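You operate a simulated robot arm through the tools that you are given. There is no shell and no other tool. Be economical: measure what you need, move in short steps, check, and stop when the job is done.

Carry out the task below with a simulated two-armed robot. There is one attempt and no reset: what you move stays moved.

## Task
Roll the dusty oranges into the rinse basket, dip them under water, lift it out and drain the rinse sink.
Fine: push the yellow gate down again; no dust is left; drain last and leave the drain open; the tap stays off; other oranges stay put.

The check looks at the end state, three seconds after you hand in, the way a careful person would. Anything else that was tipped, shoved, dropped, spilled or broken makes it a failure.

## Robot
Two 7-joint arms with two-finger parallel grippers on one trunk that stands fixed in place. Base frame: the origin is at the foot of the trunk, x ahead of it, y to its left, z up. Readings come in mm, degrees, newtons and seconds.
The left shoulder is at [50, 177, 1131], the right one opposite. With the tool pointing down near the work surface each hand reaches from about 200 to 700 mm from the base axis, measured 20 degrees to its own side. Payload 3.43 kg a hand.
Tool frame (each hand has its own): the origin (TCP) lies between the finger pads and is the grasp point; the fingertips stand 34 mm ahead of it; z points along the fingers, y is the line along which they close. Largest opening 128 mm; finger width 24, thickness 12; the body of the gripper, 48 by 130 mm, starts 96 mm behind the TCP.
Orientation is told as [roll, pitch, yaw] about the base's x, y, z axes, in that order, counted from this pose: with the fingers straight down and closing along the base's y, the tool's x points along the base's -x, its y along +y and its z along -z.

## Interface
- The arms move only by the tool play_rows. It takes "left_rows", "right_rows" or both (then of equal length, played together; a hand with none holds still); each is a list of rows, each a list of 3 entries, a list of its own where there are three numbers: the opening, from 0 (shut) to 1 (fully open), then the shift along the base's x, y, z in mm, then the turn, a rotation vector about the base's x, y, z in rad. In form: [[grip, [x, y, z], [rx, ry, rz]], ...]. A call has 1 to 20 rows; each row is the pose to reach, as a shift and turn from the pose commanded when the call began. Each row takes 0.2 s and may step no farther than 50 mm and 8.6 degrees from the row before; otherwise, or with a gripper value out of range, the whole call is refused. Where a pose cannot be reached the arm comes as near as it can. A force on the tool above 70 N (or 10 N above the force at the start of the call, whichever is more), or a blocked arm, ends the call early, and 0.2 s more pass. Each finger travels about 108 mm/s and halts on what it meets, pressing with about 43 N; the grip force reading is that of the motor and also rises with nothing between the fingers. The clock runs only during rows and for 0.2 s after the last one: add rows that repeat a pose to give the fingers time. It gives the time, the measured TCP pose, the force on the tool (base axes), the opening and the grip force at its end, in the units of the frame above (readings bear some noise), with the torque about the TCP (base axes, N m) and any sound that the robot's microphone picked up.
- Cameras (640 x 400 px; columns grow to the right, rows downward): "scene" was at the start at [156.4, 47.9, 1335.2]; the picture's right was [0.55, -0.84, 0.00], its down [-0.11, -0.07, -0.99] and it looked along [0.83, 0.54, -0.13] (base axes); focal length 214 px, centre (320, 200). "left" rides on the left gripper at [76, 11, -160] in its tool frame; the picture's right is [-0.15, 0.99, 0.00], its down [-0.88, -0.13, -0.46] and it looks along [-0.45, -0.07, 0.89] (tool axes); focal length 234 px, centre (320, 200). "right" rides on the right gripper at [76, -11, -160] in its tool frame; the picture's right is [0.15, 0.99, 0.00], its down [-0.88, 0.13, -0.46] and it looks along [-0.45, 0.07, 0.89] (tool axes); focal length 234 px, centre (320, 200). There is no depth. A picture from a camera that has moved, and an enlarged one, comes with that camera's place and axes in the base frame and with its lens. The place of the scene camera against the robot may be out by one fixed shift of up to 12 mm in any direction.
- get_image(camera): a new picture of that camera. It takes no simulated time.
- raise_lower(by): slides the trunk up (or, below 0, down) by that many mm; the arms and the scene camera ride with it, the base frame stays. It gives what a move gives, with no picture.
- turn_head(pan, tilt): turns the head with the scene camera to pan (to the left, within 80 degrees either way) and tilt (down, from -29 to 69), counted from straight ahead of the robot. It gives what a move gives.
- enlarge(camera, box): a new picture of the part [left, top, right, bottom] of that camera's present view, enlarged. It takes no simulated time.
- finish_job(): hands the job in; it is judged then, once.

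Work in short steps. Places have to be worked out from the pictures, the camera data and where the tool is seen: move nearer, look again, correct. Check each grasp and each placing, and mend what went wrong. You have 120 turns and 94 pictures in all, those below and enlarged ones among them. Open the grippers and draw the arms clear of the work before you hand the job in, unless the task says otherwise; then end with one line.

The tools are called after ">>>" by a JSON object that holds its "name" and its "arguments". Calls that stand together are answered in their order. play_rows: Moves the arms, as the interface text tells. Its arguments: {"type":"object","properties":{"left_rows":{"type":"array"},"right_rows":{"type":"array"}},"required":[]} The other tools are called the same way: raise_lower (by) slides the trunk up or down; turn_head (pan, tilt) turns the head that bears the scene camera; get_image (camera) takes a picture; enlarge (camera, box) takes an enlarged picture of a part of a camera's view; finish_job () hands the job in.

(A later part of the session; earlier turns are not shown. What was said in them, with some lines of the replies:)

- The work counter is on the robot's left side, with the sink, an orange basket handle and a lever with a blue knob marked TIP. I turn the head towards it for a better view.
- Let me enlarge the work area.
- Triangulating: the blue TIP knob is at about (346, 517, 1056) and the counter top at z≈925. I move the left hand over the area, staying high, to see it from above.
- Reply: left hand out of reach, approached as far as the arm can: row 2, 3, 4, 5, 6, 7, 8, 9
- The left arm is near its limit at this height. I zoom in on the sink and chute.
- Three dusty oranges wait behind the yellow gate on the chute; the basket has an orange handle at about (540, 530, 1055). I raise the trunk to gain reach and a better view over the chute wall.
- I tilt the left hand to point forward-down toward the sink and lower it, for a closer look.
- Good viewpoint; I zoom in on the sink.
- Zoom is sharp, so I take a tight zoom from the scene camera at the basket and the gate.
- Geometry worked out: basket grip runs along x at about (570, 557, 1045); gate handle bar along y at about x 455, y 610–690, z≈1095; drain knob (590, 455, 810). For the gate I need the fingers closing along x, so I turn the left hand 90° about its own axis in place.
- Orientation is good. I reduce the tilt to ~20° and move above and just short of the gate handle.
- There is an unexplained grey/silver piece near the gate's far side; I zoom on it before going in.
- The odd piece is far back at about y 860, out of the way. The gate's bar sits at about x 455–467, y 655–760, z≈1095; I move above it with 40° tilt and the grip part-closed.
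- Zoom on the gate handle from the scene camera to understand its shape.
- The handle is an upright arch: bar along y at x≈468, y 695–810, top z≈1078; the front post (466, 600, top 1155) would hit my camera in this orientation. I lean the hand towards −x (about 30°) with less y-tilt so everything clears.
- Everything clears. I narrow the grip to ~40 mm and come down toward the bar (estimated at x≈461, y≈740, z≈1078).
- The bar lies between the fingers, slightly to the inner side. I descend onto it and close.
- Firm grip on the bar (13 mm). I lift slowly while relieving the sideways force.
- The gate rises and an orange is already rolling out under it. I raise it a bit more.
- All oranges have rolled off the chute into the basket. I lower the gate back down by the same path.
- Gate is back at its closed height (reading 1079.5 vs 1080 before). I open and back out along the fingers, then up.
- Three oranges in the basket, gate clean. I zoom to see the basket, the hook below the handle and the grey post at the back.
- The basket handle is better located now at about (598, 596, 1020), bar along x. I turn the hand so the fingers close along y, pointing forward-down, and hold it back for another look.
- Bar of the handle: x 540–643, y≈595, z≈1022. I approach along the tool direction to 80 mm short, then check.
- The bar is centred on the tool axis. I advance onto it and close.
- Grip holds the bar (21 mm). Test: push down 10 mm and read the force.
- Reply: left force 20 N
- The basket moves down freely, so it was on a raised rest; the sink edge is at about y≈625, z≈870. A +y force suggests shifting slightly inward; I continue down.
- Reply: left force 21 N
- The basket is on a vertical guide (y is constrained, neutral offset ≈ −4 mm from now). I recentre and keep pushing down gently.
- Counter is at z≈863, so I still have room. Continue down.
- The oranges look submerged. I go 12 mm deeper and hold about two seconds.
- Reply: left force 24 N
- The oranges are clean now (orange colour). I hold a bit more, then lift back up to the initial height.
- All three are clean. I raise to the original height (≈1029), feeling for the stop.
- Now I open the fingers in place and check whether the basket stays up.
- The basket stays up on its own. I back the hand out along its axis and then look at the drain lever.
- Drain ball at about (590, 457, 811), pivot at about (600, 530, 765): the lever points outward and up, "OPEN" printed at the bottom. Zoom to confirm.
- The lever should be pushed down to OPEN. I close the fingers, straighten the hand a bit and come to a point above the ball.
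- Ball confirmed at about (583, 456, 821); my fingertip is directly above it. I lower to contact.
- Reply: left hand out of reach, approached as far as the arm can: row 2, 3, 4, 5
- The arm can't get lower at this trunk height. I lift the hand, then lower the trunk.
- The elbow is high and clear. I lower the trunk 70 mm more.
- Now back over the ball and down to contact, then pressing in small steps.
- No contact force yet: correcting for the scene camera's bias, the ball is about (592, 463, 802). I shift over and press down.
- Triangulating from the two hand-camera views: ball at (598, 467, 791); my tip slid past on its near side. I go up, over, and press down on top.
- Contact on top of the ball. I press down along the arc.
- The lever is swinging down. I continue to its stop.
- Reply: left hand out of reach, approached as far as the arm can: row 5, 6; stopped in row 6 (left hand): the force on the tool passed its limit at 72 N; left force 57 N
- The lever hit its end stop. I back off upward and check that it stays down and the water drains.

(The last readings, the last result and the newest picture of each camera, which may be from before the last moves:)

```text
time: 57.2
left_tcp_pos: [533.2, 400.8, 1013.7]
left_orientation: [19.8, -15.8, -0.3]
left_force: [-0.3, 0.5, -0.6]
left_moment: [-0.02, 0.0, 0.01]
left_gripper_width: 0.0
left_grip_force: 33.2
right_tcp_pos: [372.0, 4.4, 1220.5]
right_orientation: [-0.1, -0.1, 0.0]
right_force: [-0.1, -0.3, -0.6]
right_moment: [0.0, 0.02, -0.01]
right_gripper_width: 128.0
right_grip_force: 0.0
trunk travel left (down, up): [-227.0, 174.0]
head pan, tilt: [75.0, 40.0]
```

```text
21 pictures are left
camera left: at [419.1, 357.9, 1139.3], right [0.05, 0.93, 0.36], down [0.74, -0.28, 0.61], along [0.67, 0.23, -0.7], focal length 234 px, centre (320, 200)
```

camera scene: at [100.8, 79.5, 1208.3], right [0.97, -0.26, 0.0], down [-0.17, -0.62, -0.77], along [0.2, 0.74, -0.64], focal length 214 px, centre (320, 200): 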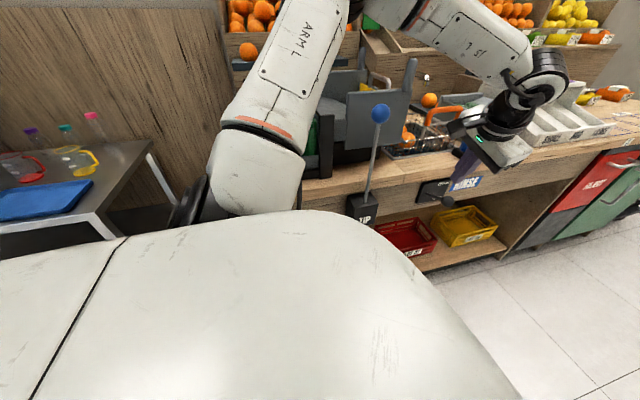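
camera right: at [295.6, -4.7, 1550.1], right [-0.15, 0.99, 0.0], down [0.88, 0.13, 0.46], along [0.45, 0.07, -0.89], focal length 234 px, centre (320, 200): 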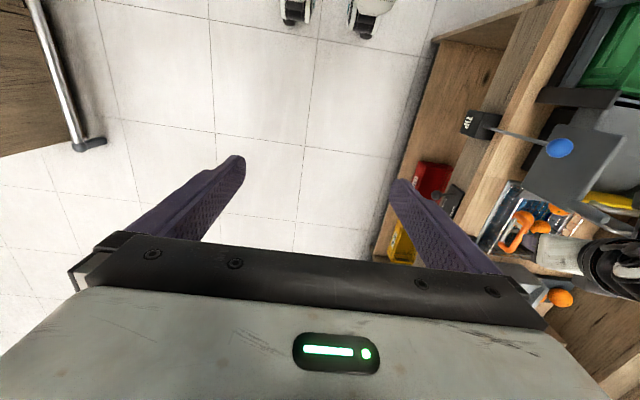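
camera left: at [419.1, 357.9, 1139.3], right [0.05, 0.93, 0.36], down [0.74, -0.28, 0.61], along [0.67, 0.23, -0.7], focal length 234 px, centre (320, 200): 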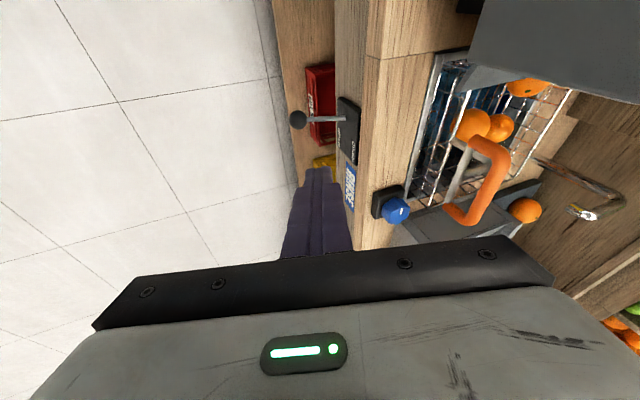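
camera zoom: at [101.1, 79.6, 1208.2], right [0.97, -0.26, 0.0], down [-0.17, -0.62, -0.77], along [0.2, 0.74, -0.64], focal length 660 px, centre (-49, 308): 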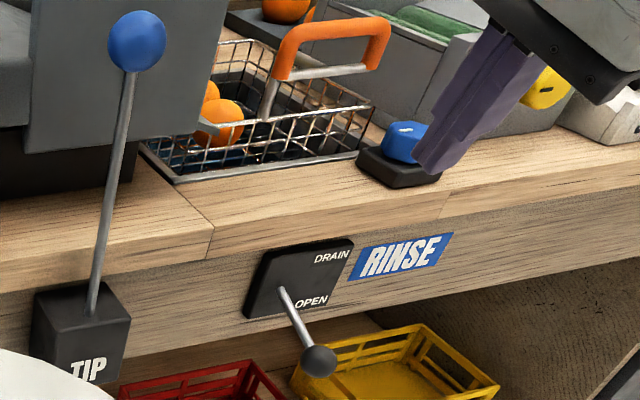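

The lever stays at OPEN. I open the hand, raise the trunk for a better view, and check the water and the chute/crate for remaining dusty fruit.

>>> {"name": "raise_lower", "arguments": {"by": 150}}

>>> {"name": "play_rows", "arguments": {"left_rows": [[0.2, [-30, -5, 15], [0.05, -0.05, 0]], [0.4, [-60, 10, 30], [0.1, -0.1, 0]], [0.6, [-90, 30, 45], [0.15, -0.1, 0]], [0.6, [-120, 60, 60], [0.15, -0.1, 0]], [0.6, [-120, 80, 70], [0.15, -0.1, 0]], [0.6, [-120, 80, 70], [0.15, -0.1, 0]]]}}

>>> {"name": "get_image", "arguments": {"camera": "left"}}

```text
time: 59.0
left_tcp_pos: [533.6, 402.1, 1164.4]
left_orientation: [19.8, -15.9, -0.2]
left_force: [-0.2, -0.3, 0.6]
left_moment: [-0.03, -0.02, 0.04]
left_gripper_width: 0.1
left_grip_force: 33.3
right_tcp_pos: [372.6, 5.5, 1369.9]
right_orientation: [0.0, -0.1, 0.1]
right_force: [0.7, -0.2, 0.1]
right_moment: [0.0, 0.0, -0.01]
right_gripper_width: 128.0
right_grip_force: 0.0
trunk travel left (down, up): [-377.0, 24.0]
head pan, tilt: [75.0, 40.0]
```

```text
time: 60.4
left_tcp_pos: [413.4, 481.7, 1232.6]
left_orientation: [29.0, -21.4, -3.2]
left_force: [0.2, -0.4, 0.9]
left_moment: [-0.01, 0.0, 0.02]
left_gripper_width: 76.9
left_grip_force: 0.2
right_tcp_pos: [372.6, 4.4, 1371.3]
right_orientation: [-0.1, -0.1, 0.0]
right_force: [-1.4, 1.0, 0.1]
right_moment: [-0.05, -0.01, -0.01]
right_gripper_width: 128.1
right_grip_force: 0.1
trunk travel left (down, up): [-377.0, 24.0]
head pan, tilt: [75.0, 40.0]
```

```text
20 pictures are left
camera left: at [287.2, 420.4, 1339.7], right [0.01, 0.87, 0.5], down [0.68, -0.37, 0.63], along [0.74, 0.33, -0.59], focal length 234 px, centre (320, 200)
```

left: 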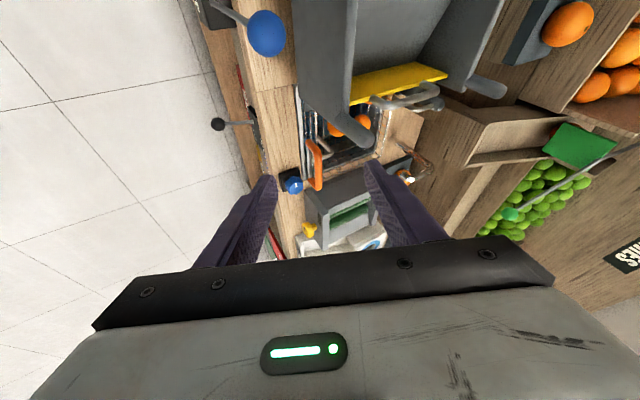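

>>> {"name": "enlarge", "arguments": {"camera": "left", "box": [280, 60, 420, 190]}}

>>> {"name": "enlarge", "arguments": {"camera": "scene", "box": [220, 60, 480, 220]}}

```text
3.08 times, centred on (350, 125) of left
camera zoom: at [287.2, 420.4, 1339.7], right [0.01, 0.87, 0.5], down [0.68, -0.37, 0.63], along [0.74, 0.33, -0.59], focal length 720 px, centre (228, 431)
```

zoom: 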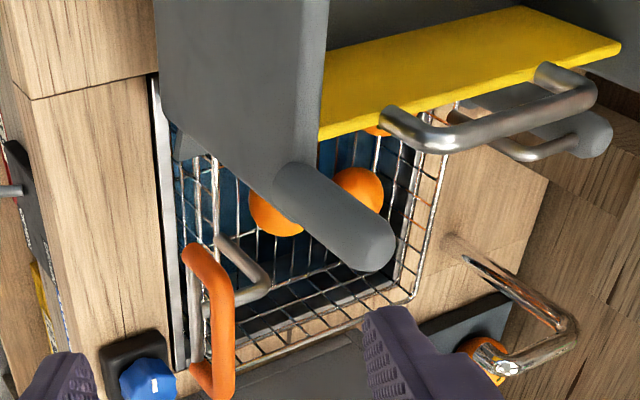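

```text
2.46 times, centred on (350, 140) of scene
camera zoom: at [100.7, 79.7, 1358.2], right [0.97, -0.26, 0.0], down [-0.17, -0.62, -0.77], along [0.2, 0.74, -0.64], focal length 528 px, centre (246, 348)
```

zoom: 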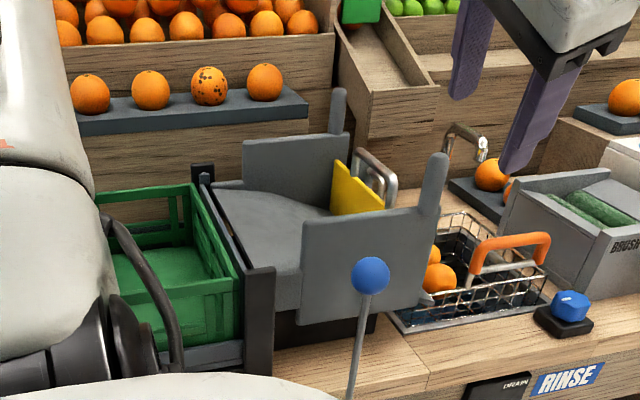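

Crate and chute are empty. I wait a few seconds while moving the hand for a clearer view into the sink.

>>> {"name": "play_rows", "arguments": {"left_rows": [[0.6, [30, -10, 0], [0, 0, 0]], [0.6, [60, -10, 0], [0, 0, 0]], [0.6, [90, -10, 0], [0, 0, 0]], [0.6, [110, -5, 0], [0, 0, 0]], [0.6, [110, 0, 0], [0, 0, 0]], [0.6, [110, 0, 0], [0, 0, 0]], [0.6, [110, 0, 0], [0, 0, 0]], [0.6, [110, 0, 0], [0, 0, 0]], [0.6, [110, 0, 0], [0, 0, 0]], [0.6, [110, 0, 0], [0, 0, 0]], [0.6, [110, 0, 0], [0, 0, 0]], [0.6, [110, 0, 0], [0, 0, 0]], [0.6, [110, 0, 0], [0, 0, 0]], [0.6, [110, 0, 0], [0, 0, 0]], [0.6, [110, 0, 0], [0, 0, 0]], [0.6, [110, 0, 0], [0, 0, 0]]]}}

>>> {"name": "enlarge", "arguments": {"camera": "left", "box": [240, 20, 440, 190]}}

```text
time: 63.8
left_tcp_pos: [522.9, 480.4, 1232.9]
left_orientation: [29.0, -21.4, -3.2]
left_force: [-0.5, -0.7, 0.4]
left_moment: [0.02, 0.03, 0.0]
left_gripper_width: 76.6
left_grip_force: 0.1
right_tcp_pos: [371.9, 4.9, 1370.5]
right_orientation: [0.1, -0.1, -0.1]
right_force: [0.4, -0.9, -0.5]
right_moment: [0.01, -0.01, 0.0]
right_gripper_width: 127.8
right_grip_force: 0.1
trunk travel left (down, up): [-377.0, 24.0]
head pan, tilt: [75.0, 40.0]
```

```text
2.35 times, centred on (340, 105) of left
camera zoom: at [397.6, 419.8, 1339.0], right [0.01, 0.87, 0.5], down [0.68, -0.37, 0.63], along [0.74, 0.33, -0.59], focal length 551 px, centre (273, 424)
```

zoom: 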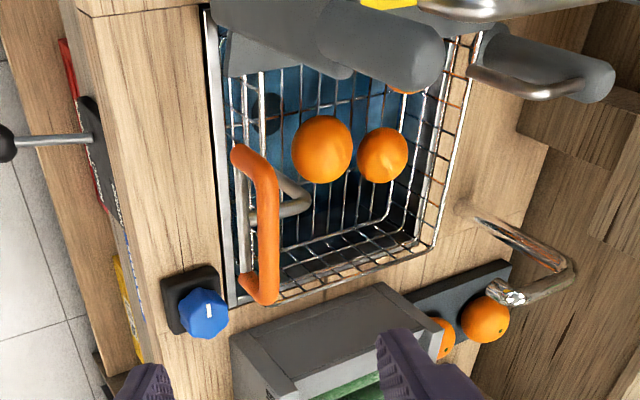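

>>> {"name": "enlarge", "arguments": {"camera": "left", "box": [305, 30, 400, 130]}}

```text
4.00 times, centred on (352, 80) of left
camera zoom: at [397.6, 419.8, 1339.0], right [0.01, 0.87, 0.5], down [0.68, -0.37, 0.63], along [0.74, 0.33, -0.59], focal length 937 px, centre (190, 680)
```

zoom: 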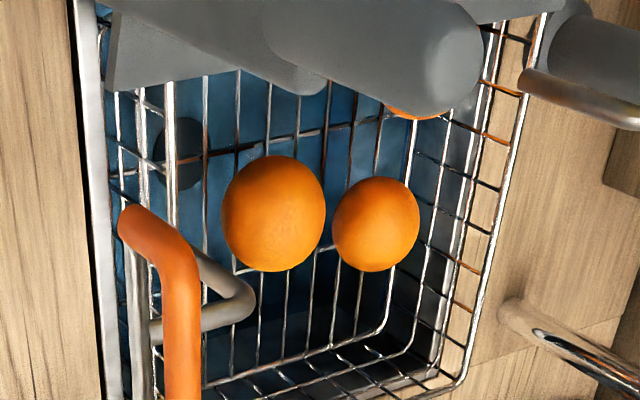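

I wait another 4 seconds and compare the same view to see whether the water level is falling.

>>> {"name": "play_rows", "arguments": {"left_rows": [[0.6, [0, 0, 0], [0, 0, 0]], [0.6, [0, 0, 0], [0, 0, 0]], [0.6, [0, 0, 0], [0, 0, 0]], [0.6, [0, 0, 0], [0, 0, 0]], [0.6, [0, 0, 0], [0, 0, 0]], [0.6, [0, 0, 0], [0, 0, 0]], [0.6, [0, 0, 0], [0, 0, 0]], [0.6, [0, 0, 0], [0, 0, 0]], [0.6, [0, 0, 0], [0, 0, 0]], [0.6, [0, 0, 0], [0, 0, 0]], [0.6, [0, 0, 0], [0, 0, 0]], [0.6, [0, 0, 0], [0, 0, 0]], [0.6, [0, 0, 0], [0, 0, 0]], [0.6, [0, 0, 0], [0, 0, 0]], [0.6, [0, 0, 0], [0, 0, 0]], [0.6, [0, 0, 0], [0, 0, 0]], [0.6, [0, 0, 0], [0, 0, 0]], [0.6, [0, 0, 0], [0, 0, 0]], [0.6, [0, 0, 0], [0, 0, 0]], [0.6, [0, 0, 0], [0, 0, 0]]]}}

>>> {"name": "enlarge", "arguments": {"camera": "left", "box": [305, 30, 400, 130]}}

>>> {"name": "enlarge", "arguments": {"camera": "scene", "box": [375, 130, 465, 205]}}

```text
time: 68.0
left_tcp_pos: [522.6, 481.8, 1232.2]
left_orientation: [29.0, -21.4, -3.2]
left_force: [-0.1, 0.8, 0.2]
left_moment: [-0.03, 0.01, 0.01]
left_gripper_width: 76.9
left_grip_force: 0.1
right_tcp_pos: [372.0, 4.2, 1371.6]
right_orientation: [0.0, -0.1, 0.0]
right_force: [-0.6, -0.1, -0.2]
right_moment: [-0.03, 0.0, 0.01]
right_gripper_width: 128.1
right_grip_force: 0.1
trunk travel left (down, up): [-377.0, 24.0]
head pan, tilt: [75.0, 40.0]
```

```text
4.00 times, centred on (352, 80) of left
camera zoom: at [397.6, 419.8, 1339.0], right [0.01, 0.87, 0.5], down [0.68, -0.37, 0.63], along [0.74, 0.33, -0.59], focal length 937 px, centre (190, 680)
```

zoom: 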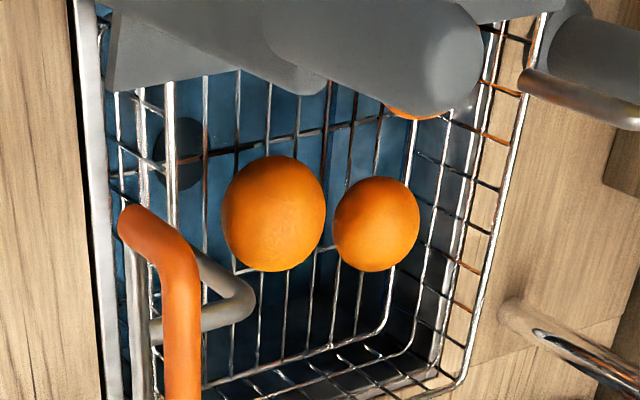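

```text
5.33 times, centred on (420, 168) of scene
camera zoom: at [101.0, 79.5, 1358.2], right [0.97, -0.26, 0.0], down [-0.17, -0.62, -0.77], along [0.2, 0.74, -0.64], focal length 1144 px, centre (-213, 373)
```

zoom: 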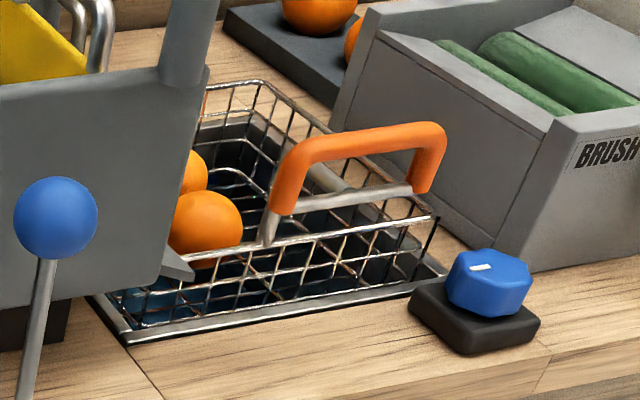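

No change between the two pictures. To compare with the state before draining I return the camera to exactly the pose used at t=25 and take the same crop.

>>> {"name": "play_rows", "arguments": {"left_rows": [[0.5, [-12, 10, -1], [0.008, -0.033, 0.031]], [0.5, [-23.5, 20, -2.6], [0.016, -0.065, 0.063]], [0.5, [-23.5, 20, -2.6], [0.016, -0.065, 0.063]], [0.5, [-23.5, 20, -2.6], [0.016, -0.065, 0.063]]]}}

>>> {"name": "enlarge", "arguments": {"camera": "left", "box": [250, 20, 450, 180]}}

```text
time: 69.0
left_tcp_pos: [498.0, 500.6, 1231.2]
left_orientation: [30.1, -25.2, 0.0]
left_force: [0.4, 0.5, -0.3]
left_moment: [0.01, 0.0, 0.0]
left_gripper_width: 64.1
left_grip_force: 0.1
right_tcp_pos: [373.7, 4.2, 1370.6]
right_orientation: [0.0, -0.1, 0.0]
right_force: [0.1, 0.0, 0.4]
right_moment: [-0.04, -0.04, 0.0]
right_gripper_width: 127.9
right_grip_force: 0.0
trunk travel left (down, up): [-377.0, 24.0]
head pan, tilt: [75.0, 40.0]
```

```text
2.50 times, centred on (350, 100) of left
camera zoom: at [371.1, 430.3, 1327.3], right [-0.08, 0.86, 0.51], down [0.66, -0.34, 0.67], along [0.75, 0.39, -0.54], focal length 585 px, centre (245, 450)
```

zoom: 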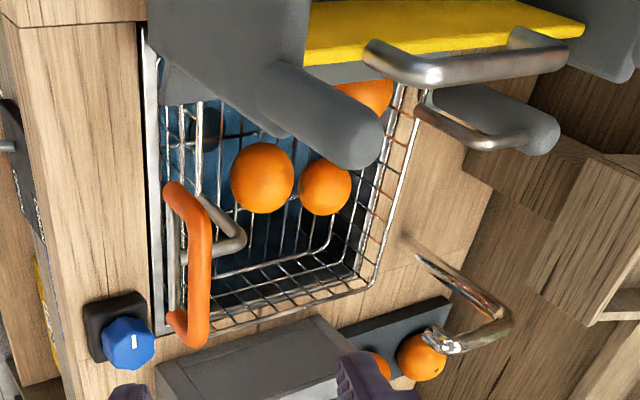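

>>> {"name": "enlarge", "arguments": {"camera": "left", "box": [300, 55, 385, 130]}}

```text
5.33 times, centred on (342, 92) of left
camera zoom: at [371.1, 430.3, 1327.3], right [-0.08, 0.86, 0.51], down [0.66, -0.34, 0.67], along [0.75, 0.39, -0.54], focal length 1249 px, centre (200, 773)
```

zoom: 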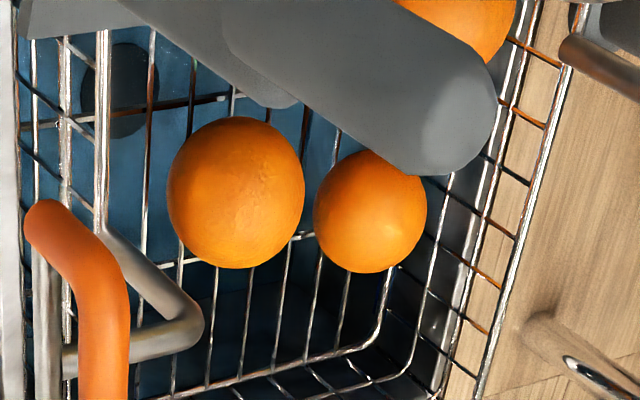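

The ripples and glints seen before are gone, the dark basin walls and the bare floor with the drain hole are visible, and the lever is at its OPEN stop: the sink is drained. I draw the left arm clear with the gripper open.

>>> {"name": "play_rows", "arguments": {"left_rows": [[0.6, [-15, -30, 10], [0, 0, 0]], [0.8, [-30, -60, 20], [0, 0, 0]], [1, [-50, -90, 30], [0, 0, 0]], [1, [-70, -120, 40], [0, 0, 0]], [1, [-90, -150, 40], [0, 0, 0]], [1, [-110, -170, 40], [0, 0, 0]], [1, [-110, -170, 40], [0, 0, 0]]]}}

>>> {"name": "enlarge", "arguments": {"camera": "scene", "box": [300, 80, 520, 230]}}

```text
time: 70.6
left_tcp_pos: [390.0, 330.4, 1269.8]
left_orientation: [30.1, -25.0, 0.0]
left_force: [-0.1, 0.7, 0.5]
left_moment: [0.03, -0.03, -0.02]
left_gripper_width: 127.6
left_grip_force: 0.0
right_tcp_pos: [372.5, 4.2, 1369.2]
right_orientation: [0.0, -0.1, 0.0]
right_force: [-0.2, 0.4, -0.3]
right_moment: [0.01, 0.01, 0.02]
right_gripper_width: 127.9
right_grip_force: 0.1
trunk travel left (down, up): [-377.0, 24.0]
head pan, tilt: [75.0, 40.0]
```

```text
2.67 times, centred on (410, 155) of scene
camera zoom: at [101.2, 79.7, 1358.2], right [0.97, -0.26, 0.0], down [-0.17, -0.62, -0.77], along [0.2, 0.74, -0.64], focal length 572 px, centre (80, 320)
```

zoom: 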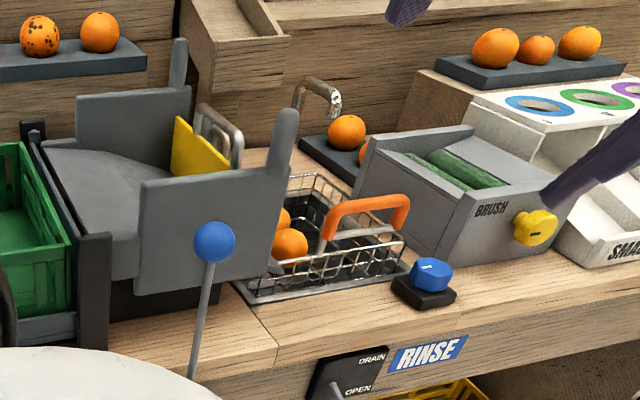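

From the scene camera the blue water is gone from the sink. The basket is up with clean oranges, the gate is down, the tap is untouched and the drain is open, so I hand in.

>>> {"name": "finish_job", "arguments": {}}

```text
The job is handed in.
```

The three dusty oranges were rolled into the basket, dipped clean and lifted out; the yellow gate is down, the tap was left off, and the sink is drained with the drain left open. I judged the sink empty from pictures only: the water's ripples and blue colour are gone.
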